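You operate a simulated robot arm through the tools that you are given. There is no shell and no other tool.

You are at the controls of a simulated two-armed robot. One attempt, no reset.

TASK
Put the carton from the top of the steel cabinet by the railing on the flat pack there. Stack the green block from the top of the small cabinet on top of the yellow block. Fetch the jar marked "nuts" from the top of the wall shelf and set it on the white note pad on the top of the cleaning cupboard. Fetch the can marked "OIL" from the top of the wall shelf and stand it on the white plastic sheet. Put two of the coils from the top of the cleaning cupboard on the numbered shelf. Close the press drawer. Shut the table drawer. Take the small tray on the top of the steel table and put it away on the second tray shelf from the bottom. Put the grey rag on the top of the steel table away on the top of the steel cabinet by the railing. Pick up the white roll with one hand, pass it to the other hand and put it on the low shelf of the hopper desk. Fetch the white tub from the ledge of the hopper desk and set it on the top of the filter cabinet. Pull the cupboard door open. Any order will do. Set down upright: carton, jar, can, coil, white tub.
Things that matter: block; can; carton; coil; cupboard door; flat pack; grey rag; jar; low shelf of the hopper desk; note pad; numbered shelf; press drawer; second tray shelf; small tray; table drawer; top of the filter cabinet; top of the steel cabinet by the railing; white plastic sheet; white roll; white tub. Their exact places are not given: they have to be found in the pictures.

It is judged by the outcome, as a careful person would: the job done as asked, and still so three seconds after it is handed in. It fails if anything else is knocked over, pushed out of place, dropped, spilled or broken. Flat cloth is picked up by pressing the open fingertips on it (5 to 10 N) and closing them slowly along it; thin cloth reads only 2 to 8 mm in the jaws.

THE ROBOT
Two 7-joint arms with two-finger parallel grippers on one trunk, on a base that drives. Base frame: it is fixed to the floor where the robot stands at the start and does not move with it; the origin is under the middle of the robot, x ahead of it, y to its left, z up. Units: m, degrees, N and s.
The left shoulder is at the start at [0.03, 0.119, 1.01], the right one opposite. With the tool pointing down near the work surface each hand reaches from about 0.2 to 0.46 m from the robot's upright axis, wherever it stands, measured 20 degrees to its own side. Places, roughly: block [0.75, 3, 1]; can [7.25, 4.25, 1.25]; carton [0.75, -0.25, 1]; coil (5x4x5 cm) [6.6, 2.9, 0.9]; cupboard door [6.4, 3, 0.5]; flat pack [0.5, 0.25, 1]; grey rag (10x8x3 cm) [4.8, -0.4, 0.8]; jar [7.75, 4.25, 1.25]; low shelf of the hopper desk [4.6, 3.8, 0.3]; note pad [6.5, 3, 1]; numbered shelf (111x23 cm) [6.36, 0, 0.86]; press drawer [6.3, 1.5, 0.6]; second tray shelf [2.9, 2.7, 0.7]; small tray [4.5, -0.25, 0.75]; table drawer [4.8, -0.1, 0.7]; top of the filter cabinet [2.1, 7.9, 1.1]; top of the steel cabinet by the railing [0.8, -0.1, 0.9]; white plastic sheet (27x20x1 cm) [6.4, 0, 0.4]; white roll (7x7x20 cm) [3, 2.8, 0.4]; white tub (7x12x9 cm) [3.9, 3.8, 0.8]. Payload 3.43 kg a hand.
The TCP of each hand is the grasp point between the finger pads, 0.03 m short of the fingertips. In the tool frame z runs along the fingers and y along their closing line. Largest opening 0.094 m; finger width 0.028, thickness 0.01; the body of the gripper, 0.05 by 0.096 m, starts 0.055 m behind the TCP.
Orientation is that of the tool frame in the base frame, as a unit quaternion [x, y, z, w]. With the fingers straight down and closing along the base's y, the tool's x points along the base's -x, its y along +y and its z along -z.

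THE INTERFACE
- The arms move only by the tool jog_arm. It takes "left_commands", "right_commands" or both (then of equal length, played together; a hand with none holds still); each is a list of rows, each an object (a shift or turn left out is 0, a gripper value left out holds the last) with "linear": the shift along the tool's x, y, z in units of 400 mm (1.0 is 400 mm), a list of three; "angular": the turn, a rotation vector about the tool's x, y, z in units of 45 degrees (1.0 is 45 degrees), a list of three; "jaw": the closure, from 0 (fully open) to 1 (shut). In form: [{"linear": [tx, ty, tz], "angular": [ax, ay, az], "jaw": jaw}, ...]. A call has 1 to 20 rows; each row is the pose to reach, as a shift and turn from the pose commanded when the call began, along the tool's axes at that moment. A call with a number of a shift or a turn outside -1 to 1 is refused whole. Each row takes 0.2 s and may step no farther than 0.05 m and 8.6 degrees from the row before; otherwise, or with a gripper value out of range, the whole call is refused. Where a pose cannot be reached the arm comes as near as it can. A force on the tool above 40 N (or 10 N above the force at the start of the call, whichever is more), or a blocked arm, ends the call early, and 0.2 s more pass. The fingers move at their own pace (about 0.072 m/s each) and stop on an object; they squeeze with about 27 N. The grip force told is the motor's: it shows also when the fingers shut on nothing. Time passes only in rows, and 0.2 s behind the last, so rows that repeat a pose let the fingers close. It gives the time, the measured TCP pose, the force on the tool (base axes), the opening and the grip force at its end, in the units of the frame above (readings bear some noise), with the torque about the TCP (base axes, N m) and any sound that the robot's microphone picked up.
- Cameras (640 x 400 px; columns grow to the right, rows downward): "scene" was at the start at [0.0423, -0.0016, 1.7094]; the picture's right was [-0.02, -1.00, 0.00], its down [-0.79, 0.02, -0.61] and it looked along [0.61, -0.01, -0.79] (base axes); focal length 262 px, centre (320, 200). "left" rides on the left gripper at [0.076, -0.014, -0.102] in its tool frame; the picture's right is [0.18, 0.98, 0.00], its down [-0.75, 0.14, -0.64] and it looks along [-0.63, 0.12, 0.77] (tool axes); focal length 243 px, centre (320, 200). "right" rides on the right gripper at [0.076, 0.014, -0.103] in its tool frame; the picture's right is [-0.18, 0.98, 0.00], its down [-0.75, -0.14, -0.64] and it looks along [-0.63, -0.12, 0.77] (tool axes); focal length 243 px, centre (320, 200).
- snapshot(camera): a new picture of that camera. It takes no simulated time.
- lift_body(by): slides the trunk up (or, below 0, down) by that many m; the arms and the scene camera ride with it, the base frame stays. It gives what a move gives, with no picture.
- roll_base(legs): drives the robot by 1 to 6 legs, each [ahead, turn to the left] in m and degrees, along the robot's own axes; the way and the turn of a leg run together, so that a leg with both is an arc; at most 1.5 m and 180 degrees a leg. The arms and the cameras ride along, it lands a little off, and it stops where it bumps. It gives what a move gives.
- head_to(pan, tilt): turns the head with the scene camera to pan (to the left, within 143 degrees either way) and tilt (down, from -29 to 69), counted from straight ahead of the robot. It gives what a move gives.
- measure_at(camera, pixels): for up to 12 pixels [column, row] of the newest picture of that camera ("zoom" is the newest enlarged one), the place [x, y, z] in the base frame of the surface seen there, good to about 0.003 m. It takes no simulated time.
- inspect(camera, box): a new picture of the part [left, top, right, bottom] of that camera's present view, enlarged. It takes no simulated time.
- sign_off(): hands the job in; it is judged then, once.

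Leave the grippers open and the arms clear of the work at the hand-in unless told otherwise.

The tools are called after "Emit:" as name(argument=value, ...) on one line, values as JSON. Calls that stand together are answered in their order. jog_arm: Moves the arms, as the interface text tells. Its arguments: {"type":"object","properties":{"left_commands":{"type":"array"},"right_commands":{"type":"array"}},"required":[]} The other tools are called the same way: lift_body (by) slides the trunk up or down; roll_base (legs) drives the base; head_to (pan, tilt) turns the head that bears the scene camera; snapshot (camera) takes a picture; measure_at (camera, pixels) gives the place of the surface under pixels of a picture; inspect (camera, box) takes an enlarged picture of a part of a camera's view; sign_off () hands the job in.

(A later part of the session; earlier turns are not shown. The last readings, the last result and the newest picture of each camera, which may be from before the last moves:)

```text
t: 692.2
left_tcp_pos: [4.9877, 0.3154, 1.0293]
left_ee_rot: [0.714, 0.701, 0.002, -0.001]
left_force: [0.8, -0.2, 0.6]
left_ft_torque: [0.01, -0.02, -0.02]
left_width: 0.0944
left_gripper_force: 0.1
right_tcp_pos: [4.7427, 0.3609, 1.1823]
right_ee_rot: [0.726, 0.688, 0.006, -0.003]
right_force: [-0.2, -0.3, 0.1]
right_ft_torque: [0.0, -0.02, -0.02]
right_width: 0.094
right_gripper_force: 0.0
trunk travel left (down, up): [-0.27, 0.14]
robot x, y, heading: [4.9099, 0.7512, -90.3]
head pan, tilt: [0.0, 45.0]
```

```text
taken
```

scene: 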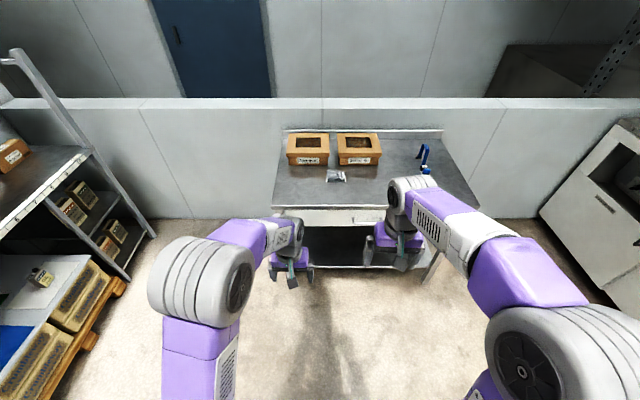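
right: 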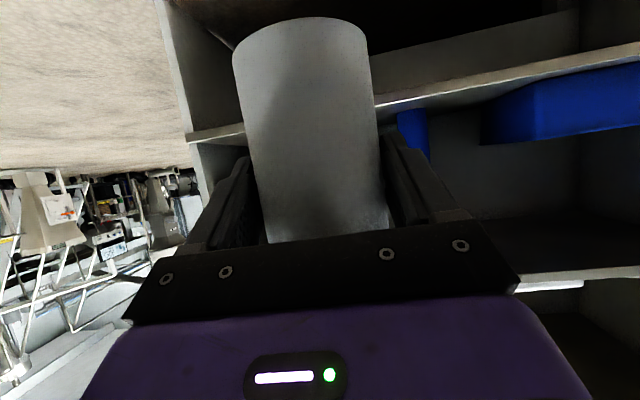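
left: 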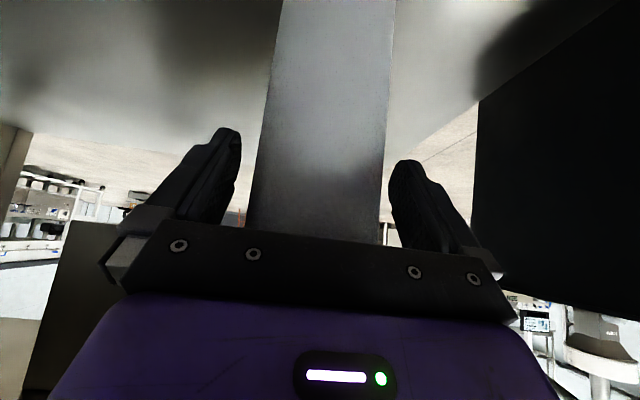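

At the table. Driving 0.56 m ahead.

Emit:
roll_base(legs=[[0.56, 0]])

Emit:
snapshot(camera="scene")

Emit:
snapshot(camera="right")

```text
t: 695.4
left_tcp_pos: [4.9861, -0.2361, 1.0297]
left_ee_rot: [0.713, 0.701, 0.003, -0.002]
left_force: [0.1, 0.8, -0.7]
left_ft_torque: [0.02, -0.01, -0.01]
left_width: 0.0939
left_gripper_force: 0.0
right_tcp_pos: [4.7409, -0.1892, 1.1848]
right_ee_rot: [0.725, 0.689, 0.007, -0.003]
right_force: [-0.2, -1.0, -0.2]
right_ft_torque: [0.03, -0.04, -0.01]
right_width: 0.0938
right_gripper_force: 0.1
trunk travel left (down, up): [-0.27, 0.14]
robot x, y, heading: [4.9102, 0.1991, -90.2]
head pan, tilt: [0.0, 45.0]
```

```text
taken
```

scene: 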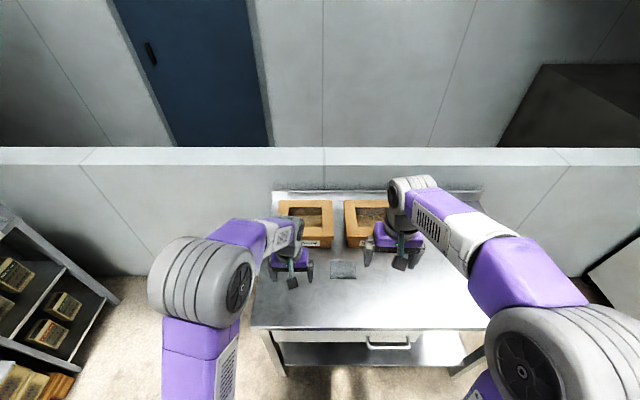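

```text
taken
```

right: 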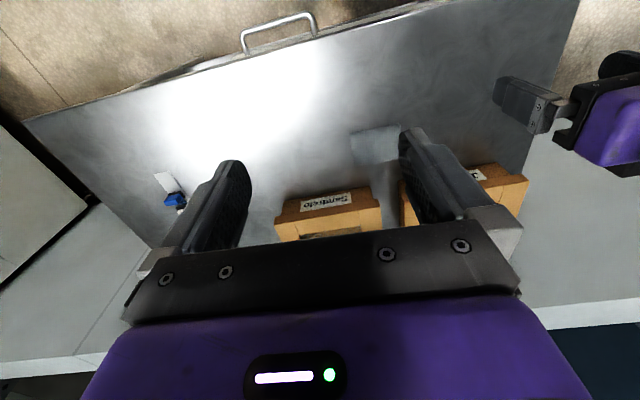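

The rag is at (343,269) in the scene view. Enlarging and measuring.

Emit:
inspect(camera="scene", box=[290, 240, 400, 310])

Emit:
inspect(camera="right", box=[320, 100, 440, 190])

```text
5.71 times, centred on (345, 275) of scene
```

zoom: 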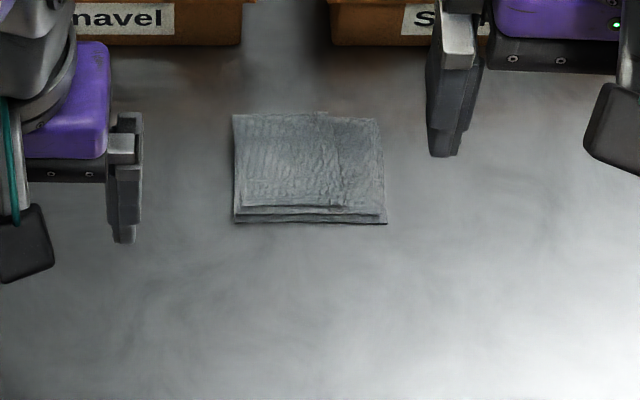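

```text
4.44 times, centred on (380, 145) of right
```

zoom: 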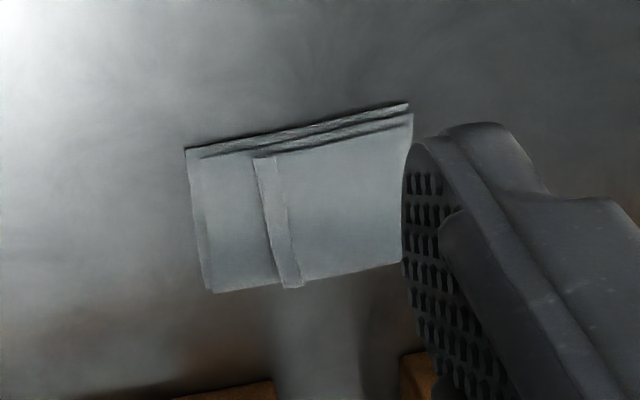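

Emit:
measure_at(camera="zoom", pixels=[[190, 155], [405, 110], [398, 258], [215, 285], [300, 200], [250, 220], [350, 180], [330, 240], [150, 200]])

Emit:
measure_at(camera="scene", pixels=[[331, 262], [355, 263], [331, 277], [356, 278], [343, 268], [343, 275]])

```text
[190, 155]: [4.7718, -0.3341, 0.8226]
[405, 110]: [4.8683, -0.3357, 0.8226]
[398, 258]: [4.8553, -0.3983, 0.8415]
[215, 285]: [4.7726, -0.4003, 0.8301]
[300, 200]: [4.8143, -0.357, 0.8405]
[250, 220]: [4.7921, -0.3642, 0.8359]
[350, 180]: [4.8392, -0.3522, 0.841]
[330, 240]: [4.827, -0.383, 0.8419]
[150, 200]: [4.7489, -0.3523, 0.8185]
```

```text
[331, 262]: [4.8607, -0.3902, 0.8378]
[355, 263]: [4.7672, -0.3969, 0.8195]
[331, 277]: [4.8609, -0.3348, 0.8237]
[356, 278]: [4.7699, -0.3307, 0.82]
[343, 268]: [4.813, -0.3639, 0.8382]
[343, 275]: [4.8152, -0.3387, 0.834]
```

Rag: x 4.772–4.865, y -0.402 to -0.334, top z≈0.841. Moving the right hand above it with jaws ~0.055 open.

Emit:
jog_arm(right_commands=[{"linear": [-0.054, 0.027, 0.083], "jaw": 0.4}, {"linear": [-0.109, 0.054, 0.166], "jaw": 0.415}, {"linear": [-0.163, 0.08, 0.248]}, {"linear": [-0.217, 0.107, 0.331]}, {"linear": [-0.272, 0.134, 0.414]}, {"linear": [-0.326, 0.161, 0.497]}, {"linear": [-0.38, 0.188, 0.58]}, {"linear": [-0.435, 0.2145, 0.6625]}, {"linear": [-0.435, 0.2145, 0.6625]}])

Emit:
snapshot(camera="right")

```text
t: 697.4
left_tcp_pos: [4.9865, -0.2355, 1.0289]
left_ee_rot: [0.713, 0.702, 0.001, -0.001]
left_force: [0.6, 0.0, -0.7]
left_ft_torque: [0.0, 0.02, 0.02]
left_width: 0.0941
left_gripper_force: 0.1
right_tcp_pos: [4.8191, -0.3644, 0.9169]
right_ee_rot: [0.725, 0.688, 0.006, -0.003]
right_force: [0.4, 1.0, -0.3]
right_ft_torque: [0.01, -0.01, -0.01]
right_width: 0.0547
right_gripper_force: 0.1
trunk travel left (down, up): [-0.27, 0.14]
robot x, y, heading: [4.9092, 0.2016, -89.9]
head pan, tilt: [0.0, 45.0]
```

```text
taken
```

right: 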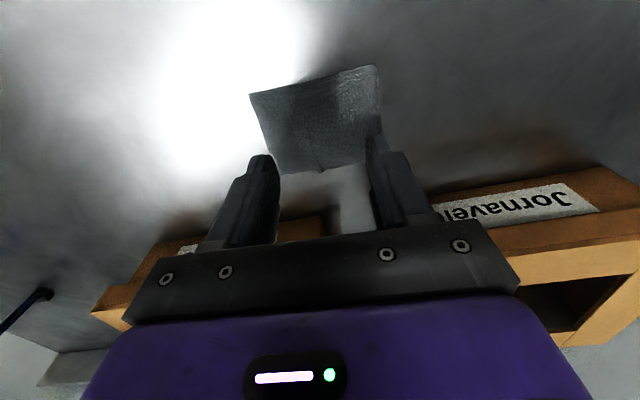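

Lowering to just above the rag, then pressing in 1.5 mm steps.

Emit:
jog_arm(right_commands=[{"linear": [0, 0, 0.05]}, {"linear": [0, 0, 0.09]}, {"linear": [0, 0, 0.11]}, {"linear": [0, 0, 0.118]}, {"linear": [0, 0, 0.118]}])

Emit:
jog_arm(right_commands=[{"linear": [0, 0, 0.006]}, {"linear": [0, 0, 0.012]}, {"linear": [0, 0, 0.012]}])

```text
t: 698.6
left_tcp_pos: [4.987, -0.2339, 1.0302]
left_ee_rot: [0.712, 0.702, 0.002, -0.001]
left_force: [0.7, -0.4, -0.2]
left_ft_torque: [0.03, 0.03, 0.02]
left_width: 0.0939
left_gripper_force: 0.0
right_tcp_pos: [4.8185, -0.3641, 0.8704]
right_ee_rot: [0.725, 0.689, 0.006, -0.002]
right_force: [0.6, 1.7, 10.5]
right_ft_torque: [-0.03, 0.14, 0.02]
right_width: 0.055
right_gripper_force: 0.0
trunk travel left (down, up): [-0.27, 0.14]
robot x, y, heading: [4.9089, 0.2016, -90.2]
head pan, tilt: [0.0, 45.0]
```

```text
t: 699.4
left_tcp_pos: [4.9865, -0.234, 1.0291]
left_ee_rot: [0.713, 0.701, 0.002, -0.001]
left_force: [0.8, -0.7, -0.7]
left_ft_torque: [0.02, -0.01, -0.01]
left_width: 0.0941
left_gripper_force: 0.0
right_tcp_pos: [4.82, -0.3659, 0.8713]
right_ee_rot: [0.724, 0.689, 0.003, 0.002]
right_force: [-0.3, 7.3, 19.0]
right_ft_torque: [0.21, 0.43, -0.13]
right_width: 0.055
right_gripper_force: 0.1
trunk travel left (down, up): [-0.27, 0.14]
robot x, y, heading: [4.9063, 0.2018, -90.1]
head pan, tilt: [0.0, 45.0]
stopped in row 3 (right hand): the force on the tool passed its limit at 41 N (the readings are from after the stop); the commanded pose is now the measured one
```

I pressed a bit too hard (41 N peak). Backing off 1 mm to get into 5–10 N.

Emit:
jog_arm(right_commands=[{"linear": [0, 0, -0.0025]}, {"linear": [0, 0, -0.0025]}])

```text
t: 700.0
left_tcp_pos: [4.9873, -0.2341, 1.0303]
left_ee_rot: [0.712, 0.702, 0.002, -0.001]
left_force: [-1.0, 0.0, -0.8]
left_ft_torque: [0.04, -0.03, 0.01]
left_width: 0.0939
left_gripper_force: 0.1
right_tcp_pos: [4.8197, -0.3665, 0.8708]
right_ee_rot: [0.725, 0.689, 0.002, 0.001]
right_force: [-0.2, 0.3, 14.8]
right_ft_torque: [0.01, 0.32, 0.0]
right_width: 0.055
right_gripper_force: 0.2
trunk travel left (down, up): [-0.27, 0.14]
robot x, y, heading: [4.9045, 0.202, -90.2]
head pan, tilt: [0.0, 45.0]
```

Emit:
jog_arm(right_commands=[{"linear": [0, 0, -0.003]}, {"linear": [0, 0, -0.003]}])

```text
t: 700.5
left_tcp_pos: [4.9874, -0.2345, 1.0297]
left_ee_rot: [0.713, 0.701, 0.002, -0.002]
left_force: [0.3, 0.1, -0.3]
left_ft_torque: [0.03, 0.0, 0.04]
left_width: 0.0942
left_gripper_force: 0.1
right_tcp_pos: [4.8195, -0.3655, 0.8714]
right_ee_rot: [0.725, 0.689, 0.004, 0.0]
right_force: [0.4, -2.2, 13.3]
right_ft_torque: [-0.15, 0.25, 0.03]
right_width: 0.055
right_gripper_force: 0.1
trunk travel left (down, up): [-0.27, 0.14]
robot x, y, heading: [4.9091, 0.1996, -90.2]
head pan, tilt: [0.0, 45.0]
```

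Emit:
jog_arm(right_commands=[{"linear": [0, 0, -0.004]}, {"linear": [0, 0, -0.004]}])

```text
t: 701.1
left_tcp_pos: [4.987, -0.2354, 1.0286]
left_ee_rot: [0.713, 0.702, 0.003, -0.001]
left_force: [0.8, 0.0, 0.4]
left_ft_torque: [0.01, 0.01, 0.0]
left_width: 0.0939
left_gripper_force: 0.0
right_tcp_pos: [4.8202, -0.3663, 0.871]
right_ee_rot: [0.725, 0.688, 0.003, -0.001]
right_force: [1.3, -1.5, 4.1]
right_ft_torque: [-0.08, 0.08, 0.07]
right_width: 0.0546
right_gripper_force: 0.1
trunk travel left (down, up): [-0.27, 0.14]
robot x, y, heading: [4.9107, 0.2015, -90.0]
head pan, tilt: [0.0, 45.0]
```

4 N now; pressing 0.6 mm more and closing slowly along the cloth.

Emit:
jog_arm(right_commands=[{"linear": [0, 0, 0.002], "jaw": 0.415}, {"linear": [0, 0, 0.002], "jaw": 0.45}, {"linear": [0, 0, 0.002], "jaw": 0.49}, {"linear": [0, 0, 0.002], "jaw": 0.53}, {"linear": [0, 0, 0.002], "jaw": 0.57}, {"linear": [0, 0, 0.002], "jaw": 0.61}, {"linear": [0, 0, 0.002], "jaw": 0.65}])

Emit:
snapshot(camera="right")

```text
t: 702.8
left_tcp_pos: [4.9864, -0.2347, 1.0292]
left_ee_rot: [0.712, 0.702, 0.002, -0.001]
left_force: [0.9, 0.0, -0.1]
left_ft_torque: [0.0, -0.02, -0.03]
left_width: 0.0942
left_gripper_force: 0.1
right_tcp_pos: [4.819, -0.3662, 0.8709]
right_ee_rot: [0.725, 0.689, 0.004, -0.002]
right_force: [-0.4, 0.5, 2.7]
right_ft_torque: [-0.03, 0.06, 0.02]
right_width: 0.0337
right_gripper_force: 0.0
trunk travel left (down, up): [-0.27, 0.14]
robot x, y, heading: [4.9104, 0.1976, -90.2]
head pan, tilt: [0.0, 45.0]
```

```text
taken
```

right: 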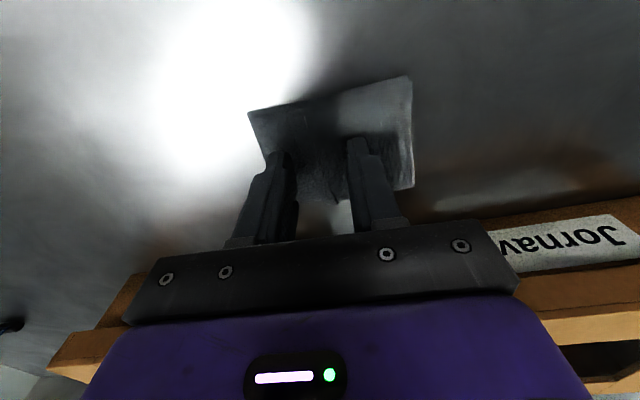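

Force is only 2.7 N; pressing ~1.5 mm more while continuing to close slowly.

Emit:
jog_arm(right_commands=[{"linear": [0, 0, 0.0025], "jaw": 0.65}, {"linear": [0, 0, 0.004], "jaw": 0.67}, {"linear": [0, 0, 0.004], "jaw": 0.7}, {"linear": [0, 0, 0.004], "jaw": 0.73}, {"linear": [0, 0, 0.004], "jaw": 0.76}])

Emit:
snapshot(camera="right")

```text
t: 704.0
left_tcp_pos: [4.9856, -0.2341, 1.0304]
left_ee_rot: [0.712, 0.702, 0.002, -0.002]
left_force: [-0.8, 0.5, 0.0]
left_ft_torque: [-0.01, 0.0, 0.01]
left_width: 0.094
left_gripper_force: 0.1
right_tcp_pos: [4.8188, -0.3661, 0.8717]
right_ee_rot: [0.725, 0.689, 0.003, 0.0]
right_force: [-4.4, -2.5, 16.4]
right_ft_torque: [-0.12, 0.27, -0.05]
right_width: 0.0278
right_gripper_force: 4.6
trunk travel left (down, up): [-0.27, 0.14]
robot x, y, heading: [4.9079, 0.2006, -90.3]
head pan, tilt: [0.0, 45.0]
```

```text
taken
```

right: 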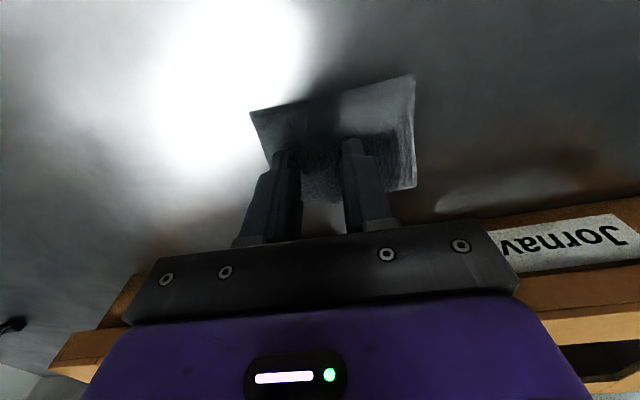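

Grip force begins to show (4.6). Easing 1 mm and closing on slowly to the end.

Emit:
jog_arm(right_commands=[{"linear": [0, 0, -0.002], "jaw": 0.78}, {"linear": [0, 0, -0.0025], "jaw": 0.8}, {"linear": [0, 0, -0.0025], "jaw": 0.83}, {"linear": [0, 0, -0.0025], "jaw": 0.86}, {"linear": [0, 0, -0.0025], "jaw": 0.89}, {"linear": [0, 0, -0.0025], "jaw": 0.92}, {"linear": [0, 0, -0.0025], "jaw": 0.95}, {"linear": [0, 0, -0.0025], "jaw": 1}, {"linear": [0, 0, -0.0025], "jaw": 1}])

Emit:
snapshot(camera="right")

Emit:
inspect(camera="scene", box=[290, 220, 420, 310])

```text
t: 706.0
left_tcp_pos: [4.9868, -0.235, 1.0289]
left_ee_rot: [0.713, 0.702, 0.003, -0.001]
left_force: [-0.6, -0.4, 0.4]
left_ft_torque: [0.01, 0.03, 0.03]
left_width: 0.0939
left_gripper_force: 0.0
right_tcp_pos: [4.8206, -0.3649, 0.8716]
right_ee_rot: [0.725, 0.689, 0.004, -0.001]
right_force: [-1.2, 0.6, 7.7]
right_ft_torque: [-0.11, -0.04, 0.01]
right_width: 0.0001
right_gripper_force: 26.8
trunk travel left (down, up): [-0.27, 0.14]
robot x, y, heading: [4.9096, 0.204, -90.2]
head pan, tilt: [0.0, 45.0]
```

```text
taken
```

right: 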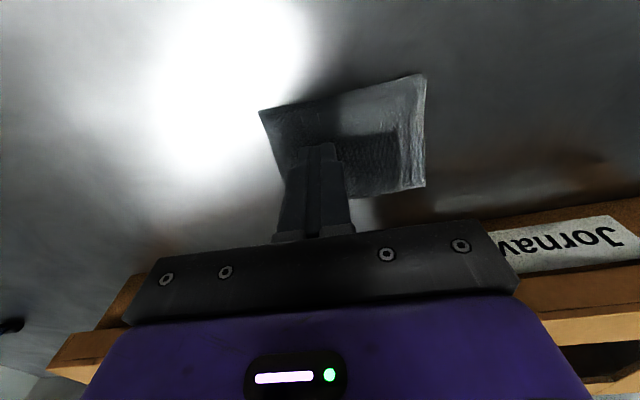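

```text
4.44 times, centred on (355, 265) of scene
```

zoom: 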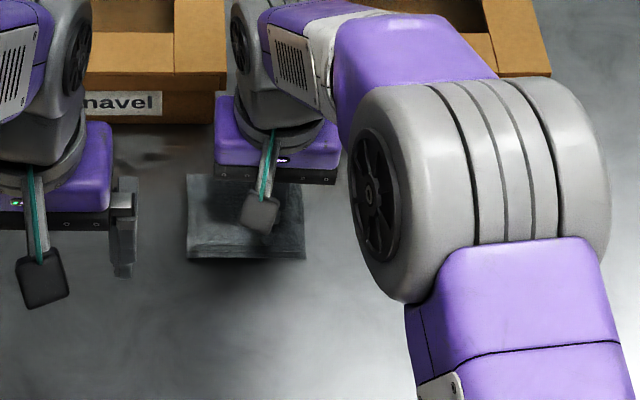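

The fingers slid together without catching: this folded rag is a firm pack. I lift, and look to grip it across its short side instead.

Emit:
jog_arm(right_commands=[{"linear": [0, 0, -0.05]}, {"linear": [0, 0, -0.12], "jaw": 0.5}, {"linear": [0, 0, -0.2], "jaw": 0}, {"linear": [0.05, 0, -0.3], "jaw": 0}, {"linear": [0.15, 0, -0.35], "jaw": 0}, {"linear": [0.25, 0, -0.35], "jaw": 0}])

Emit:
snapshot(camera="right")

Emit:
inspect(camera="scene", box=[280, 200, 430, 310])

```text
t: 707.4
left_tcp_pos: [4.9857, -0.2343, 1.0291]
left_ee_rot: [0.713, 0.701, 0.003, -0.001]
left_force: [0.4, -0.6, 0.3]
left_ft_torque: [0.0, 0.0, 0.0]
left_width: 0.094
left_gripper_force: 0.0
right_tcp_pos: [4.824, -0.2657, 1.012]
right_ee_rot: [0.725, 0.689, 0.003, -0.001]
right_force: [-0.6, -0.2, -0.7]
right_ft_torque: [0.01, 0.02, 0.01]
right_width: 0.0939
right_gripper_force: 0.1
trunk travel left (down, up): [-0.27, 0.14]
robot x, y, heading: [4.911, 0.2027, -90.5]
head pan, tilt: [0.0, 45.0]
```

```text
taken
```

right: 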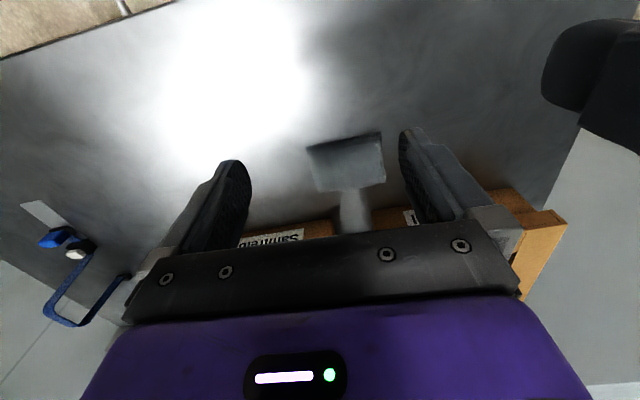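

```text
3.64 times, centred on (355, 255) of scene
```

zoom: 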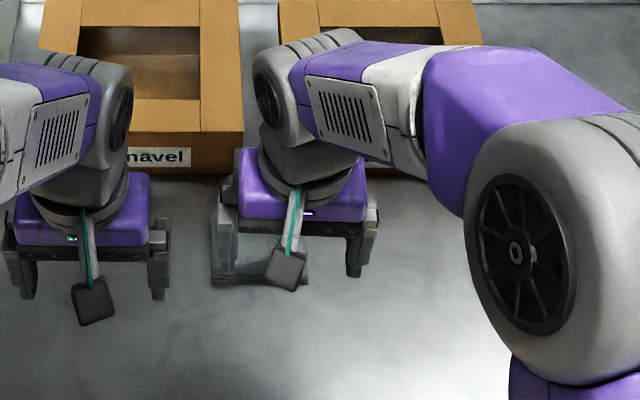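

Measuring the rag again in the right view.

Emit:
measure_at(camera="right", pixels=[[308, 148], [380, 133], [384, 182], [317, 190], [345, 160], [330, 155], [365, 150], [350, 180], [345, 142], [300, 240], [400, 215]])

Emit:
inspect(camera="right", box=[270, 100, 430, 220])

```text
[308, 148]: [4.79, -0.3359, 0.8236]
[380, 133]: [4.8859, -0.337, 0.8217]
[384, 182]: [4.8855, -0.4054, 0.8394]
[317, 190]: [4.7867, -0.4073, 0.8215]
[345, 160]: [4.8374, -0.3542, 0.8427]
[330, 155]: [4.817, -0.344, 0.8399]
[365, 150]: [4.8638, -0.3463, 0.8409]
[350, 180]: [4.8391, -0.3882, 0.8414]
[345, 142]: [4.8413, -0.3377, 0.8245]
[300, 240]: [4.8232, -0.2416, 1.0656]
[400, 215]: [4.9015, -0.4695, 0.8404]
```

```text
3.33 times, centred on (350, 160) of right
```

zoom: 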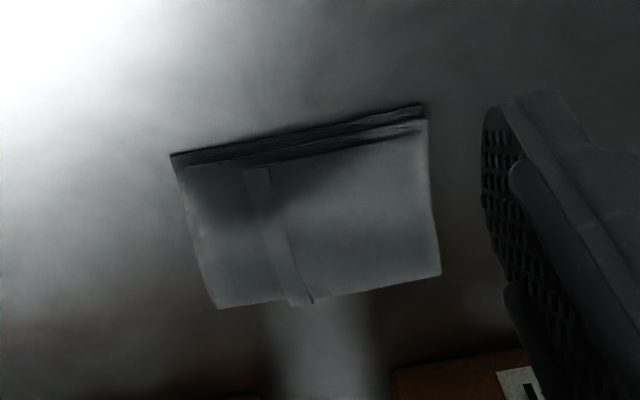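

Rag: x 4.788–4.886, y -0.406 to -0.336 (0.07 across). I turn the right tool -90° so it closes along y.

Emit:
jog_arm(right_commands=[{"angular": [0, 0, -0.18]}, {"angular": [0, 0, -0.36]}, {"angular": [0, 0, -0.54]}, {"angular": [0, 0, -0.72]}, {"angular": [0, 0, -0.9]}, {"angular": [0, 0, -1.0]}])

Emit:
jog_arm(right_commands=[{"angular": [0, 0, -0.18]}, {"angular": [0, 0, -0.36]}, {"angular": [0, 0, -0.54]}, {"angular": [0, 0, -0.72]}, {"angular": [0, 0, -0.9]}, {"angular": [0, 0, -1.0]}])

```text
t: 708.8
left_tcp_pos: [4.9878, -0.2349, 1.0308]
left_ee_rot: [0.713, 0.701, 0.002, -0.002]
left_force: [0.2, 0.2, -1.0]
left_ft_torque: [0.02, 0.04, -0.01]
left_width: 0.0939
left_gripper_force: 0.1
right_tcp_pos: [4.8235, -0.268, 1.011]
right_ee_rot: [0.406, 0.914, 0.003, 0.001]
right_force: [0.0, 0.1, -0.2]
right_ft_torque: [0.0, 0.0, -0.01]
right_width: 0.0939
right_gripper_force: 0.1
trunk travel left (down, up): [-0.27, 0.14]
robot x, y, heading: [4.908, 0.1991, -90.4]
head pan, tilt: [0.0, 45.0]
```

```text
t: 710.1
left_tcp_pos: [4.9861, -0.2346, 1.0293]
left_ee_rot: [0.712, 0.702, 0.003, -0.001]
left_force: [-0.4, 0.1, 0.1]
left_ft_torque: [0.02, 0.0, -0.02]
left_width: 0.0941
left_gripper_force: 0.1
right_tcp_pos: [4.8238, -0.2667, 1.0108]
right_ee_rot: [0.025, 1.0, 0.003, 0.001]
right_force: [0.0, 0.2, 0.5]
right_ft_torque: [-0.01, -0.01, 0.0]
right_width: 0.094
right_gripper_force: 0.1
trunk travel left (down, up): [-0.27, 0.14]
robot x, y, heading: [4.907, 0.2001, -90.1]
head pan, tilt: [0.0, 45.0]
```

Emit:
jog_arm(right_commands=[{"linear": [-0.011, -0.065, 0.057], "angular": [0, 0, -0.02]}, {"linear": [-0.023, -0.13, 0.114], "angular": [0, 0, -0.05]}, {"linear": [-0.034, -0.195, 0.171], "angular": [0, 0, -0.05]}, {"linear": [-0.0455, -0.259, 0.2275], "angular": [0, 0, -0.05]}, {"linear": [-0.0455, -0.259, 0.2275], "angular": [0, 0, -0.05]}])

Emit:
snapshot(camera="right")

```text
t: 711.4
left_tcp_pos: [4.9861, -0.2339, 1.0288]
left_ee_rot: [0.713, 0.701, 0.002, -0.002]
left_force: [0.3, -0.6, 0.2]
left_ft_torque: [-0.01, 0.01, 0.03]
left_width: 0.0939
left_gripper_force: 0.0
right_tcp_pos: [4.8363, -0.3712, 0.9206]
right_ee_rot: [0.005, 1.0, 0.003, 0.002]
right_force: [0.5, 0.1, 0.2]
right_ft_torque: [-0.05, 0.02, -0.03]
right_width: 0.0941
right_gripper_force: 0.1
trunk travel left (down, up): [-0.27, 0.14]
robot x, y, heading: [4.9057, 0.2009, -90.2]
head pan, tilt: [0.0, 45.0]
```

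```text
taken
```

right: 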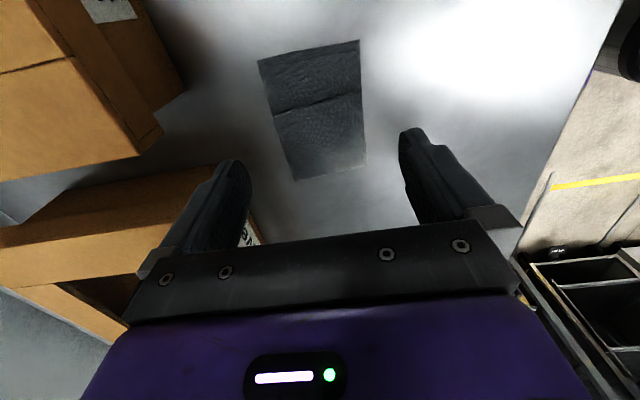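

Emit:
measure_at(camera="right", pixels=[[262, 62], [358, 42], [365, 160], [296, 178], [312, 110], [160, 130], [215, 175], [120, 170]])

```text
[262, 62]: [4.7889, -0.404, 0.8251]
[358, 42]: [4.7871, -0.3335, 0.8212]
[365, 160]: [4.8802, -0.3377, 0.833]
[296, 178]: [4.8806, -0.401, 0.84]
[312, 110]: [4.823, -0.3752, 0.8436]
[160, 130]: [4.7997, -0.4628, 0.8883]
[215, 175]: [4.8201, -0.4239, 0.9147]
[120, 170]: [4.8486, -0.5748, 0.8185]
```

Clearances fine (box at y -0.463). Going down 6.7 cm and closing slowly.

Emit:
jog_arm(right_commands=[{"linear": [0, 0.005, 0.06]}, {"linear": [0, 0.005, 0.11]}, {"linear": [0, 0.005, 0.15]}, {"linear": [0, 0.005, 0.168]}, {"linear": [0, 0.005, 0.168]}])

Emit:
jog_arm(right_commands=[{"jaw": 0.1}, {"jaw": 0.2}, {"jaw": 0.27}, {"jaw": 0.34}, {"jaw": 0.42}, {"jaw": 0.52}, {"jaw": 0.65}, {"jaw": 0.8}, {"jaw": 1}, {"jaw": 1}])

Emit:
snapshot(camera="right")

```text
t: 712.5
left_tcp_pos: [4.9874, -0.2351, 1.0297]
left_ee_rot: [0.712, 0.702, 0.003, -0.001]
left_force: [-0.3, 0.8, 0.6]
left_ft_torque: [0.0, 0.01, 0.01]
left_width: 0.0942
left_gripper_force: 0.0
right_tcp_pos: [4.838, -0.3679, 0.8531]
right_ee_rot: [0.007, 1.0, 0.002, 0.002]
right_force: [0.3, 0.1, -0.1]
right_ft_torque: [-0.01, 0.0, -0.01]
right_width: 0.0939
right_gripper_force: 0.1
trunk travel left (down, up): [-0.27, 0.14]
robot x, y, heading: [4.9071, 0.2028, -90.0]
head pan, tilt: [0.0, 45.0]
```

```text
t: 714.8
left_tcp_pos: [4.9869, -0.2347, 1.0288]
left_ee_rot: [0.713, 0.701, 0.002, -0.001]
left_force: [0.4, 0.3, -0.2]
left_ft_torque: [0.01, 0.03, 0.01]
left_width: 0.0942
left_gripper_force: 0.1
right_tcp_pos: [4.8388, -0.3681, 0.853]
right_ee_rot: [0.006, 1.0, 0.003, 0.003]
right_force: [-0.4, 0.9, 0.5]
right_ft_torque: [-0.03, -0.03, 0.01]
right_width: 0.0708
right_gripper_force: 26.9
trunk travel left (down, up): [-0.27, 0.14]
robot x, y, heading: [4.9072, 0.2008, -90.0]
head pan, tilt: [0.0, 45.0]
```

```text
taken
```

right: 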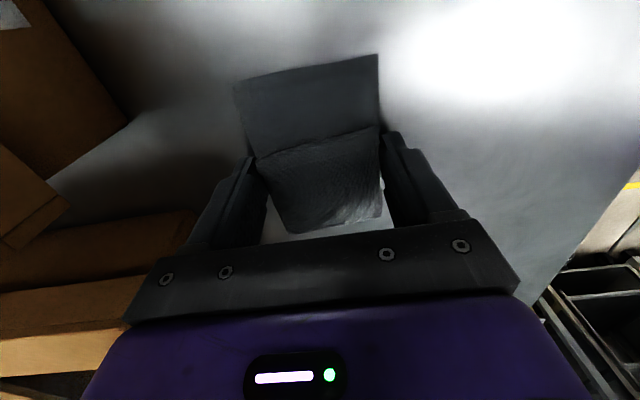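

Gripped firmly as a pack (0.071, 27 N). Lifting slowly.

Emit:
jog_arm(right_commands=[{"linear": [0, 0, -0.01]}, {"linear": [0, 0, -0.03]}, {"linear": [0, 0, -0.06]}, {"linear": [0, 0, -0.1]}, {"linear": [0, 0, -0.15]}, {"linear": [0, 0, -0.2]}, {"linear": [0, 0, -0.25]}])

Emit:
snapshot(camera="right")

Emit:
inspect(camera="scene", box=[280, 180, 430, 310])

```text
t: 716.4
left_tcp_pos: [4.9863, -0.2351, 1.0289]
left_ee_rot: [0.713, 0.701, 0.002, -0.001]
left_force: [0.9, 0.0, -0.3]
left_ft_torque: [-0.01, 0.01, 0.02]
left_width: 0.0939
left_gripper_force: 0.1
right_tcp_pos: [4.8364, -0.3711, 0.9518]
right_ee_rot: [0.005, 1.0, 0.003, 0.001]
right_force: [0.5, -0.4, -0.3]
right_ft_torque: [0.02, 0.0, 0.0]
right_width: 0.0708
right_gripper_force: 27.1
trunk travel left (down, up): [-0.27, 0.14]
robot x, y, heading: [4.9081, 0.1997, -90.1]
head pan, tilt: [0.0, 45.0]
```

```text
taken
```

right: 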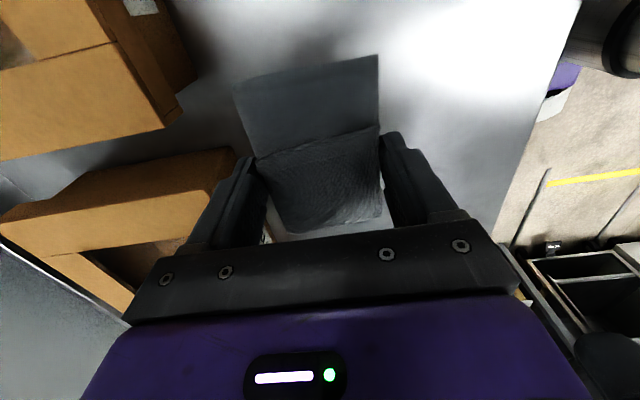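

```text
3.08 times, centred on (355, 245) of scene
```

zoom: 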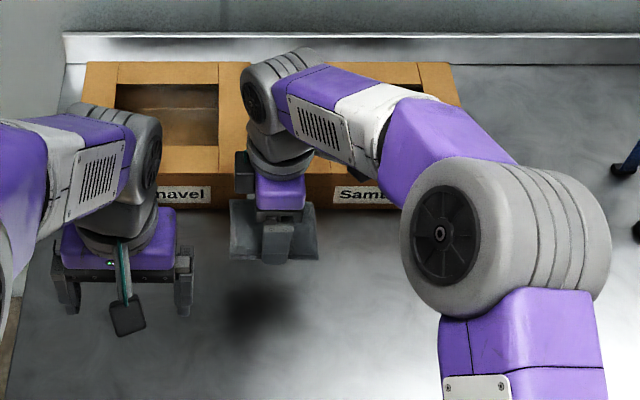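

The rag is held. Drawing it back and up, then driving to the hopper desk for the white tub.

Emit:
jog_arm(right_commands=[{"linear": [0.02, 0.06, -0.06]}, {"linear": [0.05, 0.13, -0.12]}, {"linear": [0.09, 0.21, -0.18]}, {"linear": [0.13, 0.29, -0.24]}, {"linear": [0.17, 0.37, -0.3]}, {"linear": [0.2, 0.45, -0.35]}, {"linear": [0.205, 0.5, -0.375]}])

Emit:
roll_base(legs=[[-0.5, 0], [0, -155.5], [1.5, 0], [0.75, 0], [0, -24.5]])

Emit:
snapshot(camera="scene")

```text
t: 718.0
left_tcp_pos: [4.9878, -0.2341, 1.0296]
left_ee_rot: [0.712, 0.702, 0.003, -0.002]
left_force: [0.0, 0.0, 0.2]
left_ft_torque: [0.0, 0.01, 0.01]
left_width: 0.094
left_gripper_force: 0.0
right_tcp_pos: [4.7565, -0.1687, 1.1044]
right_ee_rot: [0.006, 1.0, 0.002, 0.002]
right_force: [0.5, 0.2, 0.0]
right_ft_torque: [-0.01, 0.0, -0.03]
right_width: 0.0711
right_gripper_force: 26.6
trunk travel left (down, up): [-0.27, 0.14]
robot x, y, heading: [4.9055, 0.2019, -90.5]
head pan, tilt: [0.0, 45.0]
```

```text
t: 739.3
left_tcp_pos: [3.8198, 3.1798, 1.0292]
left_ee_rot: [0.718, -0.696, 0.001, 0.003]
left_force: [-0.1, 0.4, -0.7]
left_ft_torque: [0.0, 0.0, 0.01]
left_width: 0.094
left_gripper_force: 0.1
right_tcp_pos: [4.0526, 3.1241, 1.1045]
right_ee_rot: [1.0, 0.017, -0.001, 0.002]
right_force: [-0.4, -0.1, -0.9]
right_ft_torque: [0.0, -0.01, -0.02]
right_width: 0.071
right_gripper_force: 27.0
trunk travel left (down, up): [-0.27, 0.14]
robot x, y, heading: [3.9179, 2.746, 92.2]
head pan, tilt: [0.0, 45.0]
```

```text
taken
```

scene: 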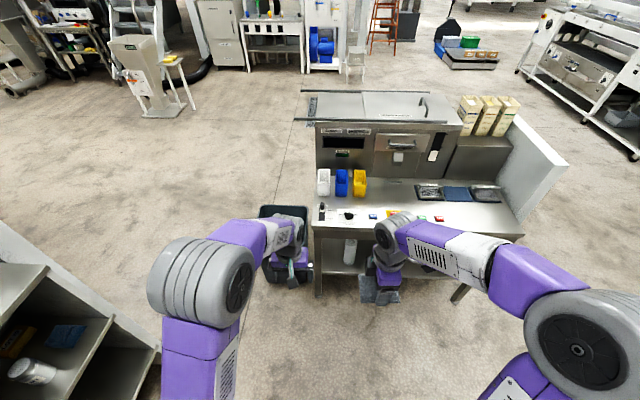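

The white tub is at (323,182). Enlarging and measuring.

Emit:
inspect(camera="scene", box=[295, 150, 395, 240])

```text
4.44 times, centred on (345, 195) of scene
```

zoom: 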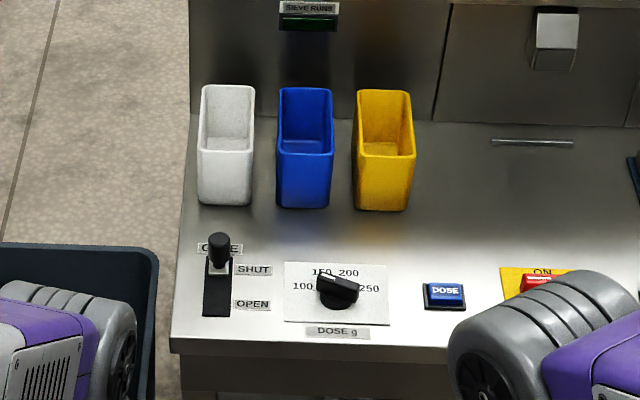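

Emit:
measure_at(camera="zoom", pixels=[[200, 150], [253, 152], [255, 88], [203, 87], [200, 203], [250, 204], [278, 152], [283, 88], [225, 150], [227, 130], [220, 240], [215, 120]])

```text
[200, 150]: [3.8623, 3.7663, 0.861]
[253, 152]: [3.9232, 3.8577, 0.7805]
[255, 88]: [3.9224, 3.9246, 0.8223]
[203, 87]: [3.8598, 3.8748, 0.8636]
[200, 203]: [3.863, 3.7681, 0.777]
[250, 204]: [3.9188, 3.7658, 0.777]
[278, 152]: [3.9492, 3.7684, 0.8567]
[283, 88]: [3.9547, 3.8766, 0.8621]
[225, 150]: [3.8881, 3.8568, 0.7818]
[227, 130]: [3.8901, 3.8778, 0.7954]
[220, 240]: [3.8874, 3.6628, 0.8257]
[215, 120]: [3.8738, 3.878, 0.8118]
```

White tub: x 3.862–3.921, y 3.767–3.88, rim z 0.862. Turning 2° and driving 0.5 m closer.

Emit:
roll_base(legs=[[0, -2], [0.5, 0]])

Emit:
snapshot(camera="left")

Emit:
snapshot(camera="scene")

```text
t: 742.6
left_tcp_pos: [3.8271, 3.6792, 1.0292]
left_ee_rot: [-0.707, 0.708, -0.001, -0.003]
left_force: [-0.3, -1.0, 0.6]
left_ft_torque: [-0.04, 0.02, -0.03]
left_width: 0.094
left_gripper_force: 0.2
right_tcp_pos: [4.0591, 3.6156, 1.1045]
right_ee_rot: [1.0, 0.001, -0.002, 0.003]
right_force: [0.6, 1.1, -1.4]
right_ft_torque: [0.0, 0.01, -0.02]
right_width: 0.0708
right_gripper_force: 26.9
trunk travel left (down, up): [-0.27, 0.14]
robot x, y, heading: [3.9112, 3.2429, 90.8]
head pan, tilt: [0.0, 45.0]
```

```text
taken
```

left: 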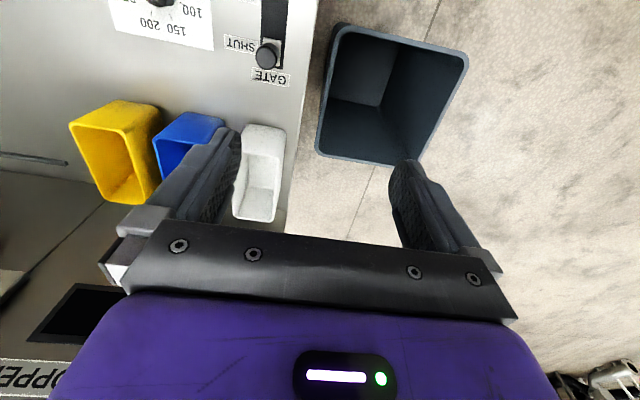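

```text
taken
```

scene: 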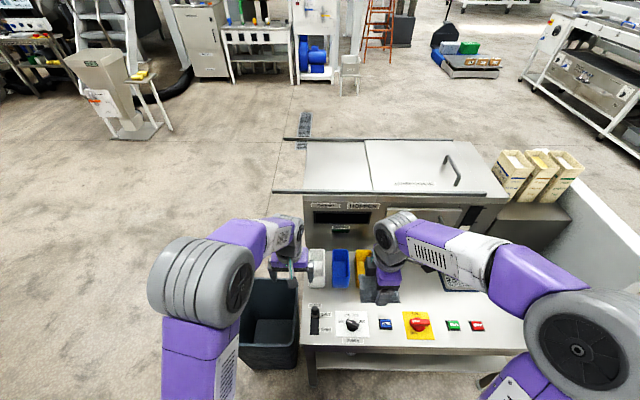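

Checking the hopper lid's front edge above the tubs before reaching under/near it.

Emit:
measure_at(camera="scene", pixels=[[340, 193], [310, 192], [390, 196], [335, 207], [320, 225], [317, 262], [310, 285], [330, 285], [318, 252]])

Emit:
measure_at(camera="left", pixels=[[246, 128], [284, 130], [275, 218], [238, 210], [262, 150], [222, 128], [258, 190]])

```text
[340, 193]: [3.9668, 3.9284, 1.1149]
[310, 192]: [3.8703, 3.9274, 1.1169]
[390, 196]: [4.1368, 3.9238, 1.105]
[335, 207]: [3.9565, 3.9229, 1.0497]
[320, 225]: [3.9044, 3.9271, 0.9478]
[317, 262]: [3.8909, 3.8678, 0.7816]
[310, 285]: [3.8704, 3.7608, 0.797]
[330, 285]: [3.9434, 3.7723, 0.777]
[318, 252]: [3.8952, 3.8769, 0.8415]
```

```text
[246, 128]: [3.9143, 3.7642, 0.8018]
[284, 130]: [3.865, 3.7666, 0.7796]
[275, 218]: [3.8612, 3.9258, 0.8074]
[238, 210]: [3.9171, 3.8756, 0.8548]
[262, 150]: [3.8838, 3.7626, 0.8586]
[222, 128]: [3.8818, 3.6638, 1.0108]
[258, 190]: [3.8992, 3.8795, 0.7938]
```

Hopper face is at y≈3.926; fine. Moving the left hand above the white tub with jaws at 0.078.

Emit:
jog_arm(left_commands=[{"linear": [-0.08, -0.04, 0.05], "jaw": 0.17}, {"linear": [-0.16, -0.08, 0.1], "jaw": 0.17}, {"linear": [-0.24, -0.12, 0.17]}, {"linear": [-0.315, -0.158, 0.23]}, {"linear": [-0.315, -0.158, 0.25]}, {"linear": [-0.315, -0.158, 0.25]}])

Emit:
snapshot(camera="left")

```text
t: 744.0
left_tcp_pos: [3.89, 3.8062, 0.9286]
left_ee_rot: [-0.706, 0.708, -0.001, -0.004]
left_force: [0.3, -0.4, -0.3]
left_ft_torque: [0.05, -0.01, 0.0]
left_width: 0.0779
left_gripper_force: 0.1
right_tcp_pos: [4.0597, 3.6172, 1.1046]
right_ee_rot: [1.0, 0.002, -0.003, 0.003]
right_force: [-0.2, 0.0, -1.0]
right_ft_torque: [0.03, 0.01, 0.01]
right_width: 0.0706
right_gripper_force: 27.3
trunk travel left (down, up): [-0.27, 0.14]
robot x, y, heading: [3.9131, 3.2442, 91.1]
head pan, tilt: [0.0, 45.0]
```

```text
taken
```

left: 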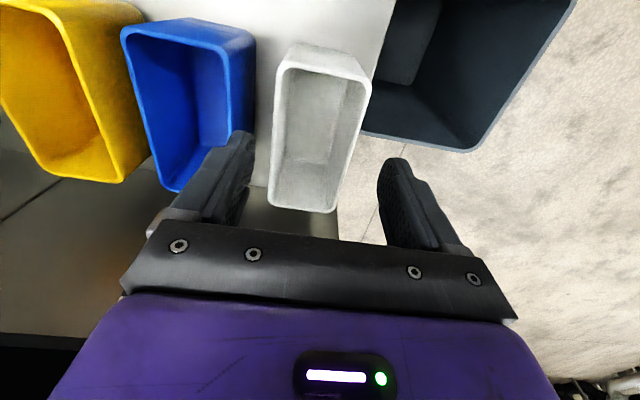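

Emit:
measure_at(camera="left", pixels=[[281, 90], [276, 140], [272, 190], [368, 95], [352, 150], [336, 205], [252, 60], [245, 110], [325, 60], [300, 207]])

```text
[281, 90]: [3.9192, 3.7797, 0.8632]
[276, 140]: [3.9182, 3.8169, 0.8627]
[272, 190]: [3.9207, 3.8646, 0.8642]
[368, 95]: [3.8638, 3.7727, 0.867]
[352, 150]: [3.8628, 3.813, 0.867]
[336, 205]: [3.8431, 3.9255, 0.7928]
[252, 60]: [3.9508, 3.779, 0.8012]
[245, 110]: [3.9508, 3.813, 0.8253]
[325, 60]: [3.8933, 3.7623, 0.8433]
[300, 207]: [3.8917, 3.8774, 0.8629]
```

Fingers fit: right finger at x≈3.929–3.939, blue tub begins at 3.951. Lowering 9.9 cm.

Emit:
jog_arm(left_commands=[{"linear": [-0.03, -0.002, 0.05]}, {"linear": [-0.03, -0.002, 0.11]}, {"linear": [-0.03, -0.002, 0.17]}, {"linear": [-0.03, -0.002, 0.22]}, {"linear": [-0.03, -0.002, 0.2465]}, {"linear": [-0.03, -0.002, 0.2465]}])

Emit:
snapshot(camera="left")

```text
t: 745.4
left_tcp_pos: [3.8926, 3.8141, 0.8307]
left_ee_rot: [0.708, -0.706, 0.002, 0.003]
left_force: [-0.9, 0.7, -0.1]
left_ft_torque: [0.0, -0.01, 0.02]
left_width: 0.0779
left_gripper_force: 0.1
right_tcp_pos: [4.0589, 3.6167, 1.1046]
right_ee_rot: [1.0, 0.002, -0.001, 0.002]
right_force: [0.2, 0.6, -0.2]
right_ft_torque: [0.0, -0.04, -0.01]
right_width: 0.0709
right_gripper_force: 26.8
trunk travel left (down, up): [-0.27, 0.14]
robot x, y, heading: [3.9146, 3.2437, 90.9]
head pan, tilt: [0.0, 45.0]
```

```text
taken
```

left: 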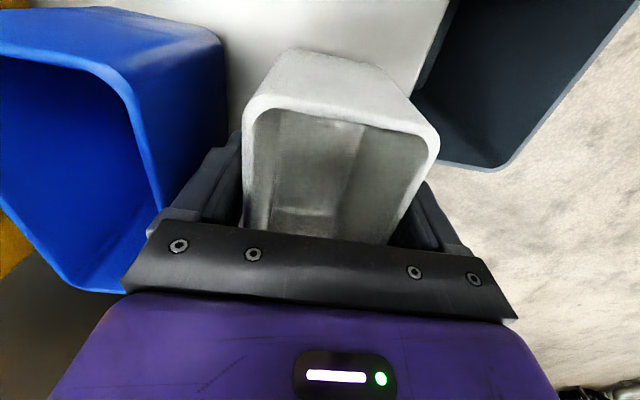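

The white tub is between the fingers, free of the blue one. Closing and lifting gently.

Emit:
jog_arm(left_commands=[{"jaw": 0.22}, {"jaw": 0.28}, {"jaw": 0.34}, {"jaw": 0.45}, {"jaw": 0.7}, {"jaw": 1}, {"jaw": 1}])

Emit:
jog_arm(left_commands=[{"linear": [0, 0, -0.01]}, {"linear": [0, 0, -0.03]}, {"linear": [0, 0, -0.07]}, {"linear": [0, 0, -0.12]}, {"linear": [0, 0, -0.18]}, {"linear": [0, 0, -0.25]}, {"linear": [0, 0, -0.32]}])

Emit:
snapshot(camera="left")

Emit:
snapshot(camera="scene")

```text
t: 747.0
left_tcp_pos: [3.8912, 3.8139, 0.8311]
left_ee_rot: [-0.707, 0.707, -0.001, -0.003]
left_force: [0.3, -0.7, 1.3]
left_ft_torque: [0.01, -0.05, -0.01]
left_width: 0.0659
left_gripper_force: 27.3
right_tcp_pos: [4.0596, 3.6168, 1.104]
right_ee_rot: [1.0, 0.003, -0.002, 0.003]
right_force: [1.1, -0.4, -0.9]
right_ft_torque: [-0.01, -0.01, 0.0]
right_width: 0.0711
right_gripper_force: 26.6
trunk travel left (down, up): [-0.27, 0.14]
robot x, y, heading: [3.9143, 3.2452, 90.6]
head pan, tilt: [0.0, 45.0]
```

```text
t: 748.6
left_tcp_pos: [3.8893, 3.8151, 0.9574]
left_ee_rot: [-0.707, 0.708, -0.001, -0.003]
left_force: [0.7, -0.1, -1.1]
left_ft_torque: [-0.02, -0.01, 0.0]
left_width: 0.0658
left_gripper_force: 27.2
right_tcp_pos: [4.0589, 3.6155, 1.1037]
right_ee_rot: [1.0, 0.003, -0.002, 0.002]
right_force: [-0.3, -0.2, -0.2]
right_ft_torque: [0.04, 0.0, 0.01]
right_width: 0.0708
right_gripper_force: 26.9
trunk travel left (down, up): [-0.27, 0.14]
robot x, y, heading: [3.9146, 3.2474, 91.0]
head pan, tilt: [0.0, 45.0]
```

```text
taken
```

left: 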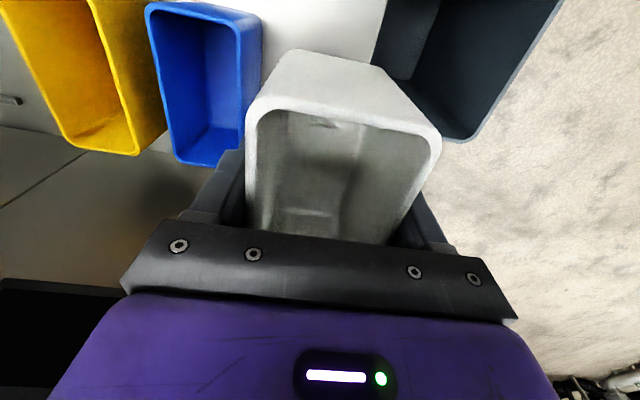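

```text
taken
```

scene: 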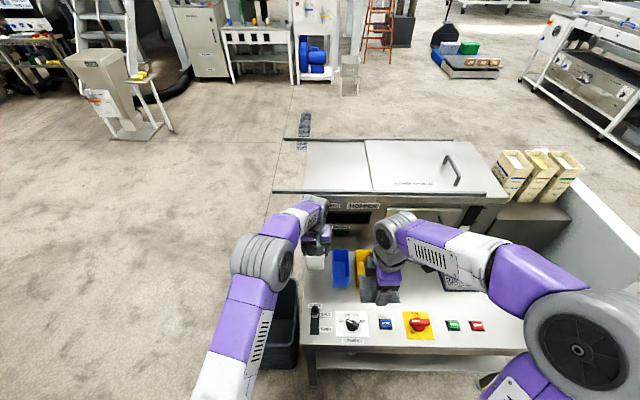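

Tub held. Raising it and drawing it back toward the body.

Emit:
jog_arm(left_commands=[{"linear": [0, 0, -0.05]}, {"linear": [0.03, 0, -0.11]}, {"linear": [0.09, 0, -0.18]}, {"linear": [0.16, 0, -0.25]}, {"linear": [0.24, 0, -0.31]}, {"linear": [0.32, 0, -0.36]}, {"linear": [0.4, 0.03, -0.4]}, {"linear": [0.47, 0.06, -0.42]}, {"linear": [0.52, 0.08, -0.42]}])

Emit:
roll_base(legs=[[-0.5, 0], [0, -91], [1.43, 0], [0, 90]])

Emit:
snapshot(camera="scene")

```text
t: 750.6
left_tcp_pos: [3.8575, 3.6082, 1.1291]
left_ee_rot: [0.707, -0.707, 0.001, 0.002]
left_force: [-0.8, 0.1, -0.7]
left_ft_torque: [0.0, 0.02, -0.02]
left_width: 0.0659
left_gripper_force: 27.2
right_tcp_pos: [4.0582, 3.6159, 1.1051]
right_ee_rot: [1.0, 0.003, -0.001, 0.003]
right_force: [0.6, 0.7, -1.3]
right_ft_torque: [0.01, 0.0, 0.0]
right_width: 0.0709
right_gripper_force: 26.8
trunk travel left (down, up): [-0.27, 0.14]
robot x, y, heading: [3.9113, 3.2417, 90.7]
head pan, tilt: [0.0, 45.0]
```

```text
t: 768.0
left_tcp_pos: [5.3114, 3.0868, 1.1293]
left_ee_rot: [-0.697, 0.717, 0.0, -0.002]
left_force: [-0.2, 0.5, 0.4]
left_ft_torque: [0.01, 0.0, -0.03]
left_width: 0.0659
left_gripper_force: 27.5
right_tcp_pos: [5.5133, 3.086, 1.1045]
right_ee_rot: [1.0, -0.012, -0.002, 0.003]
right_force: [-0.9, 0.0, -0.1]
right_ft_torque: [-0.03, -0.01, -0.01]
right_width: 0.071
right_gripper_force: 27.6
trunk travel left (down, up): [-0.27, 0.14]
robot x, y, heading: [5.3587, 2.7167, 89.0]
head pan, tilt: [0.0, 45.0]
```

```text
taken
```

scene: 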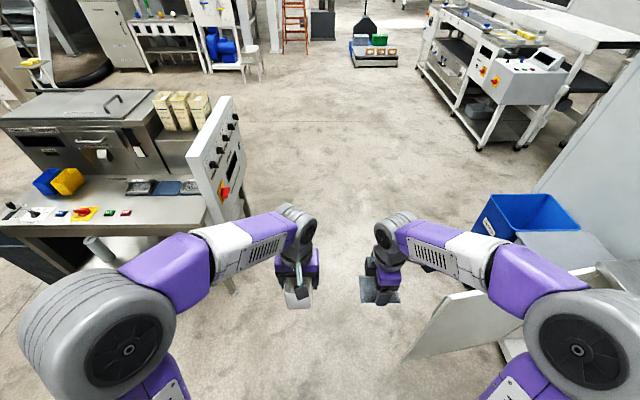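

The corridor ahead is clear (door edge at x≈5.81, desk panel at x≈4.9). Driving 2.4 m north.

Emit:
roll_base(legs=[[0, 1], [1.5, 0], [0.9, 0], [0, 48]])

Emit:
head_to(pan=0, tilt=15)

Emit:
snapshot(camera="scene")

```text
t: 782.4
left_tcp_pos: [5.0951, 5.3341, 1.129]
left_ee_rot: [0.93, -0.368, 0.002, 0.002]
left_force: [-0.4, -0.5, -0.2]
left_ft_torque: [0.01, -0.02, -0.02]
left_width: 0.0659
left_gripper_force: 26.4
right_tcp_pos: [5.2281, 5.4856, 1.1036]
right_ee_rot: [0.916, 0.4, 0.0, 0.003]
right_force: [-0.3, -0.3, -1.1]
right_ft_torque: [0.0, 0.0, 0.0]
right_width: 0.0711
right_gripper_force: 27.3
trunk travel left (down, up): [-0.27, 0.14]
robot x, y, heading: [5.3981, 5.1252, 137.2]
head pan, tilt: [0.0, 45.0]
```

```text
t: 783.4
left_tcp_pos: [5.0948, 5.3357, 1.1277]
left_ee_rot: [0.93, -0.369, 0.003, 0.001]
left_force: [-1.0, 0.1, -0.7]
left_ft_torque: [-0.04, -0.04, -0.03]
left_width: 0.0657
left_gripper_force: 27.4
right_tcp_pos: [5.2273, 5.4857, 1.1033]
right_ee_rot: [0.917, 0.4, -0.001, 0.003]
right_force: [0.0, -0.6, -0.5]
right_ft_torque: [0.02, -0.01, 0.01]
right_width: 0.0709
right_gripper_force: 27.3
trunk travel left (down, up): [-0.27, 0.14]
robot x, y, heading: [5.3986, 5.1227, 137.2]
head pan, tilt: [0.0, 15.0]
```

```text
taken
```

scene: 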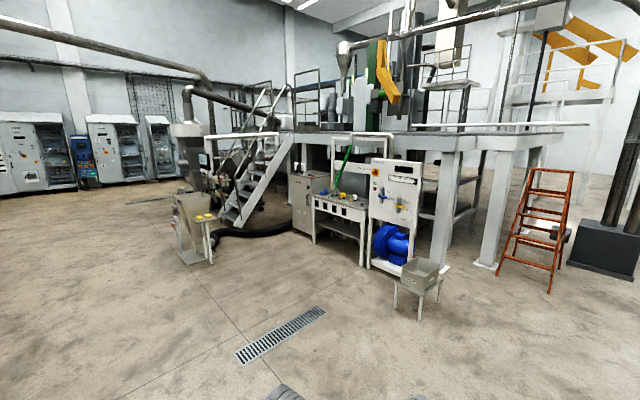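

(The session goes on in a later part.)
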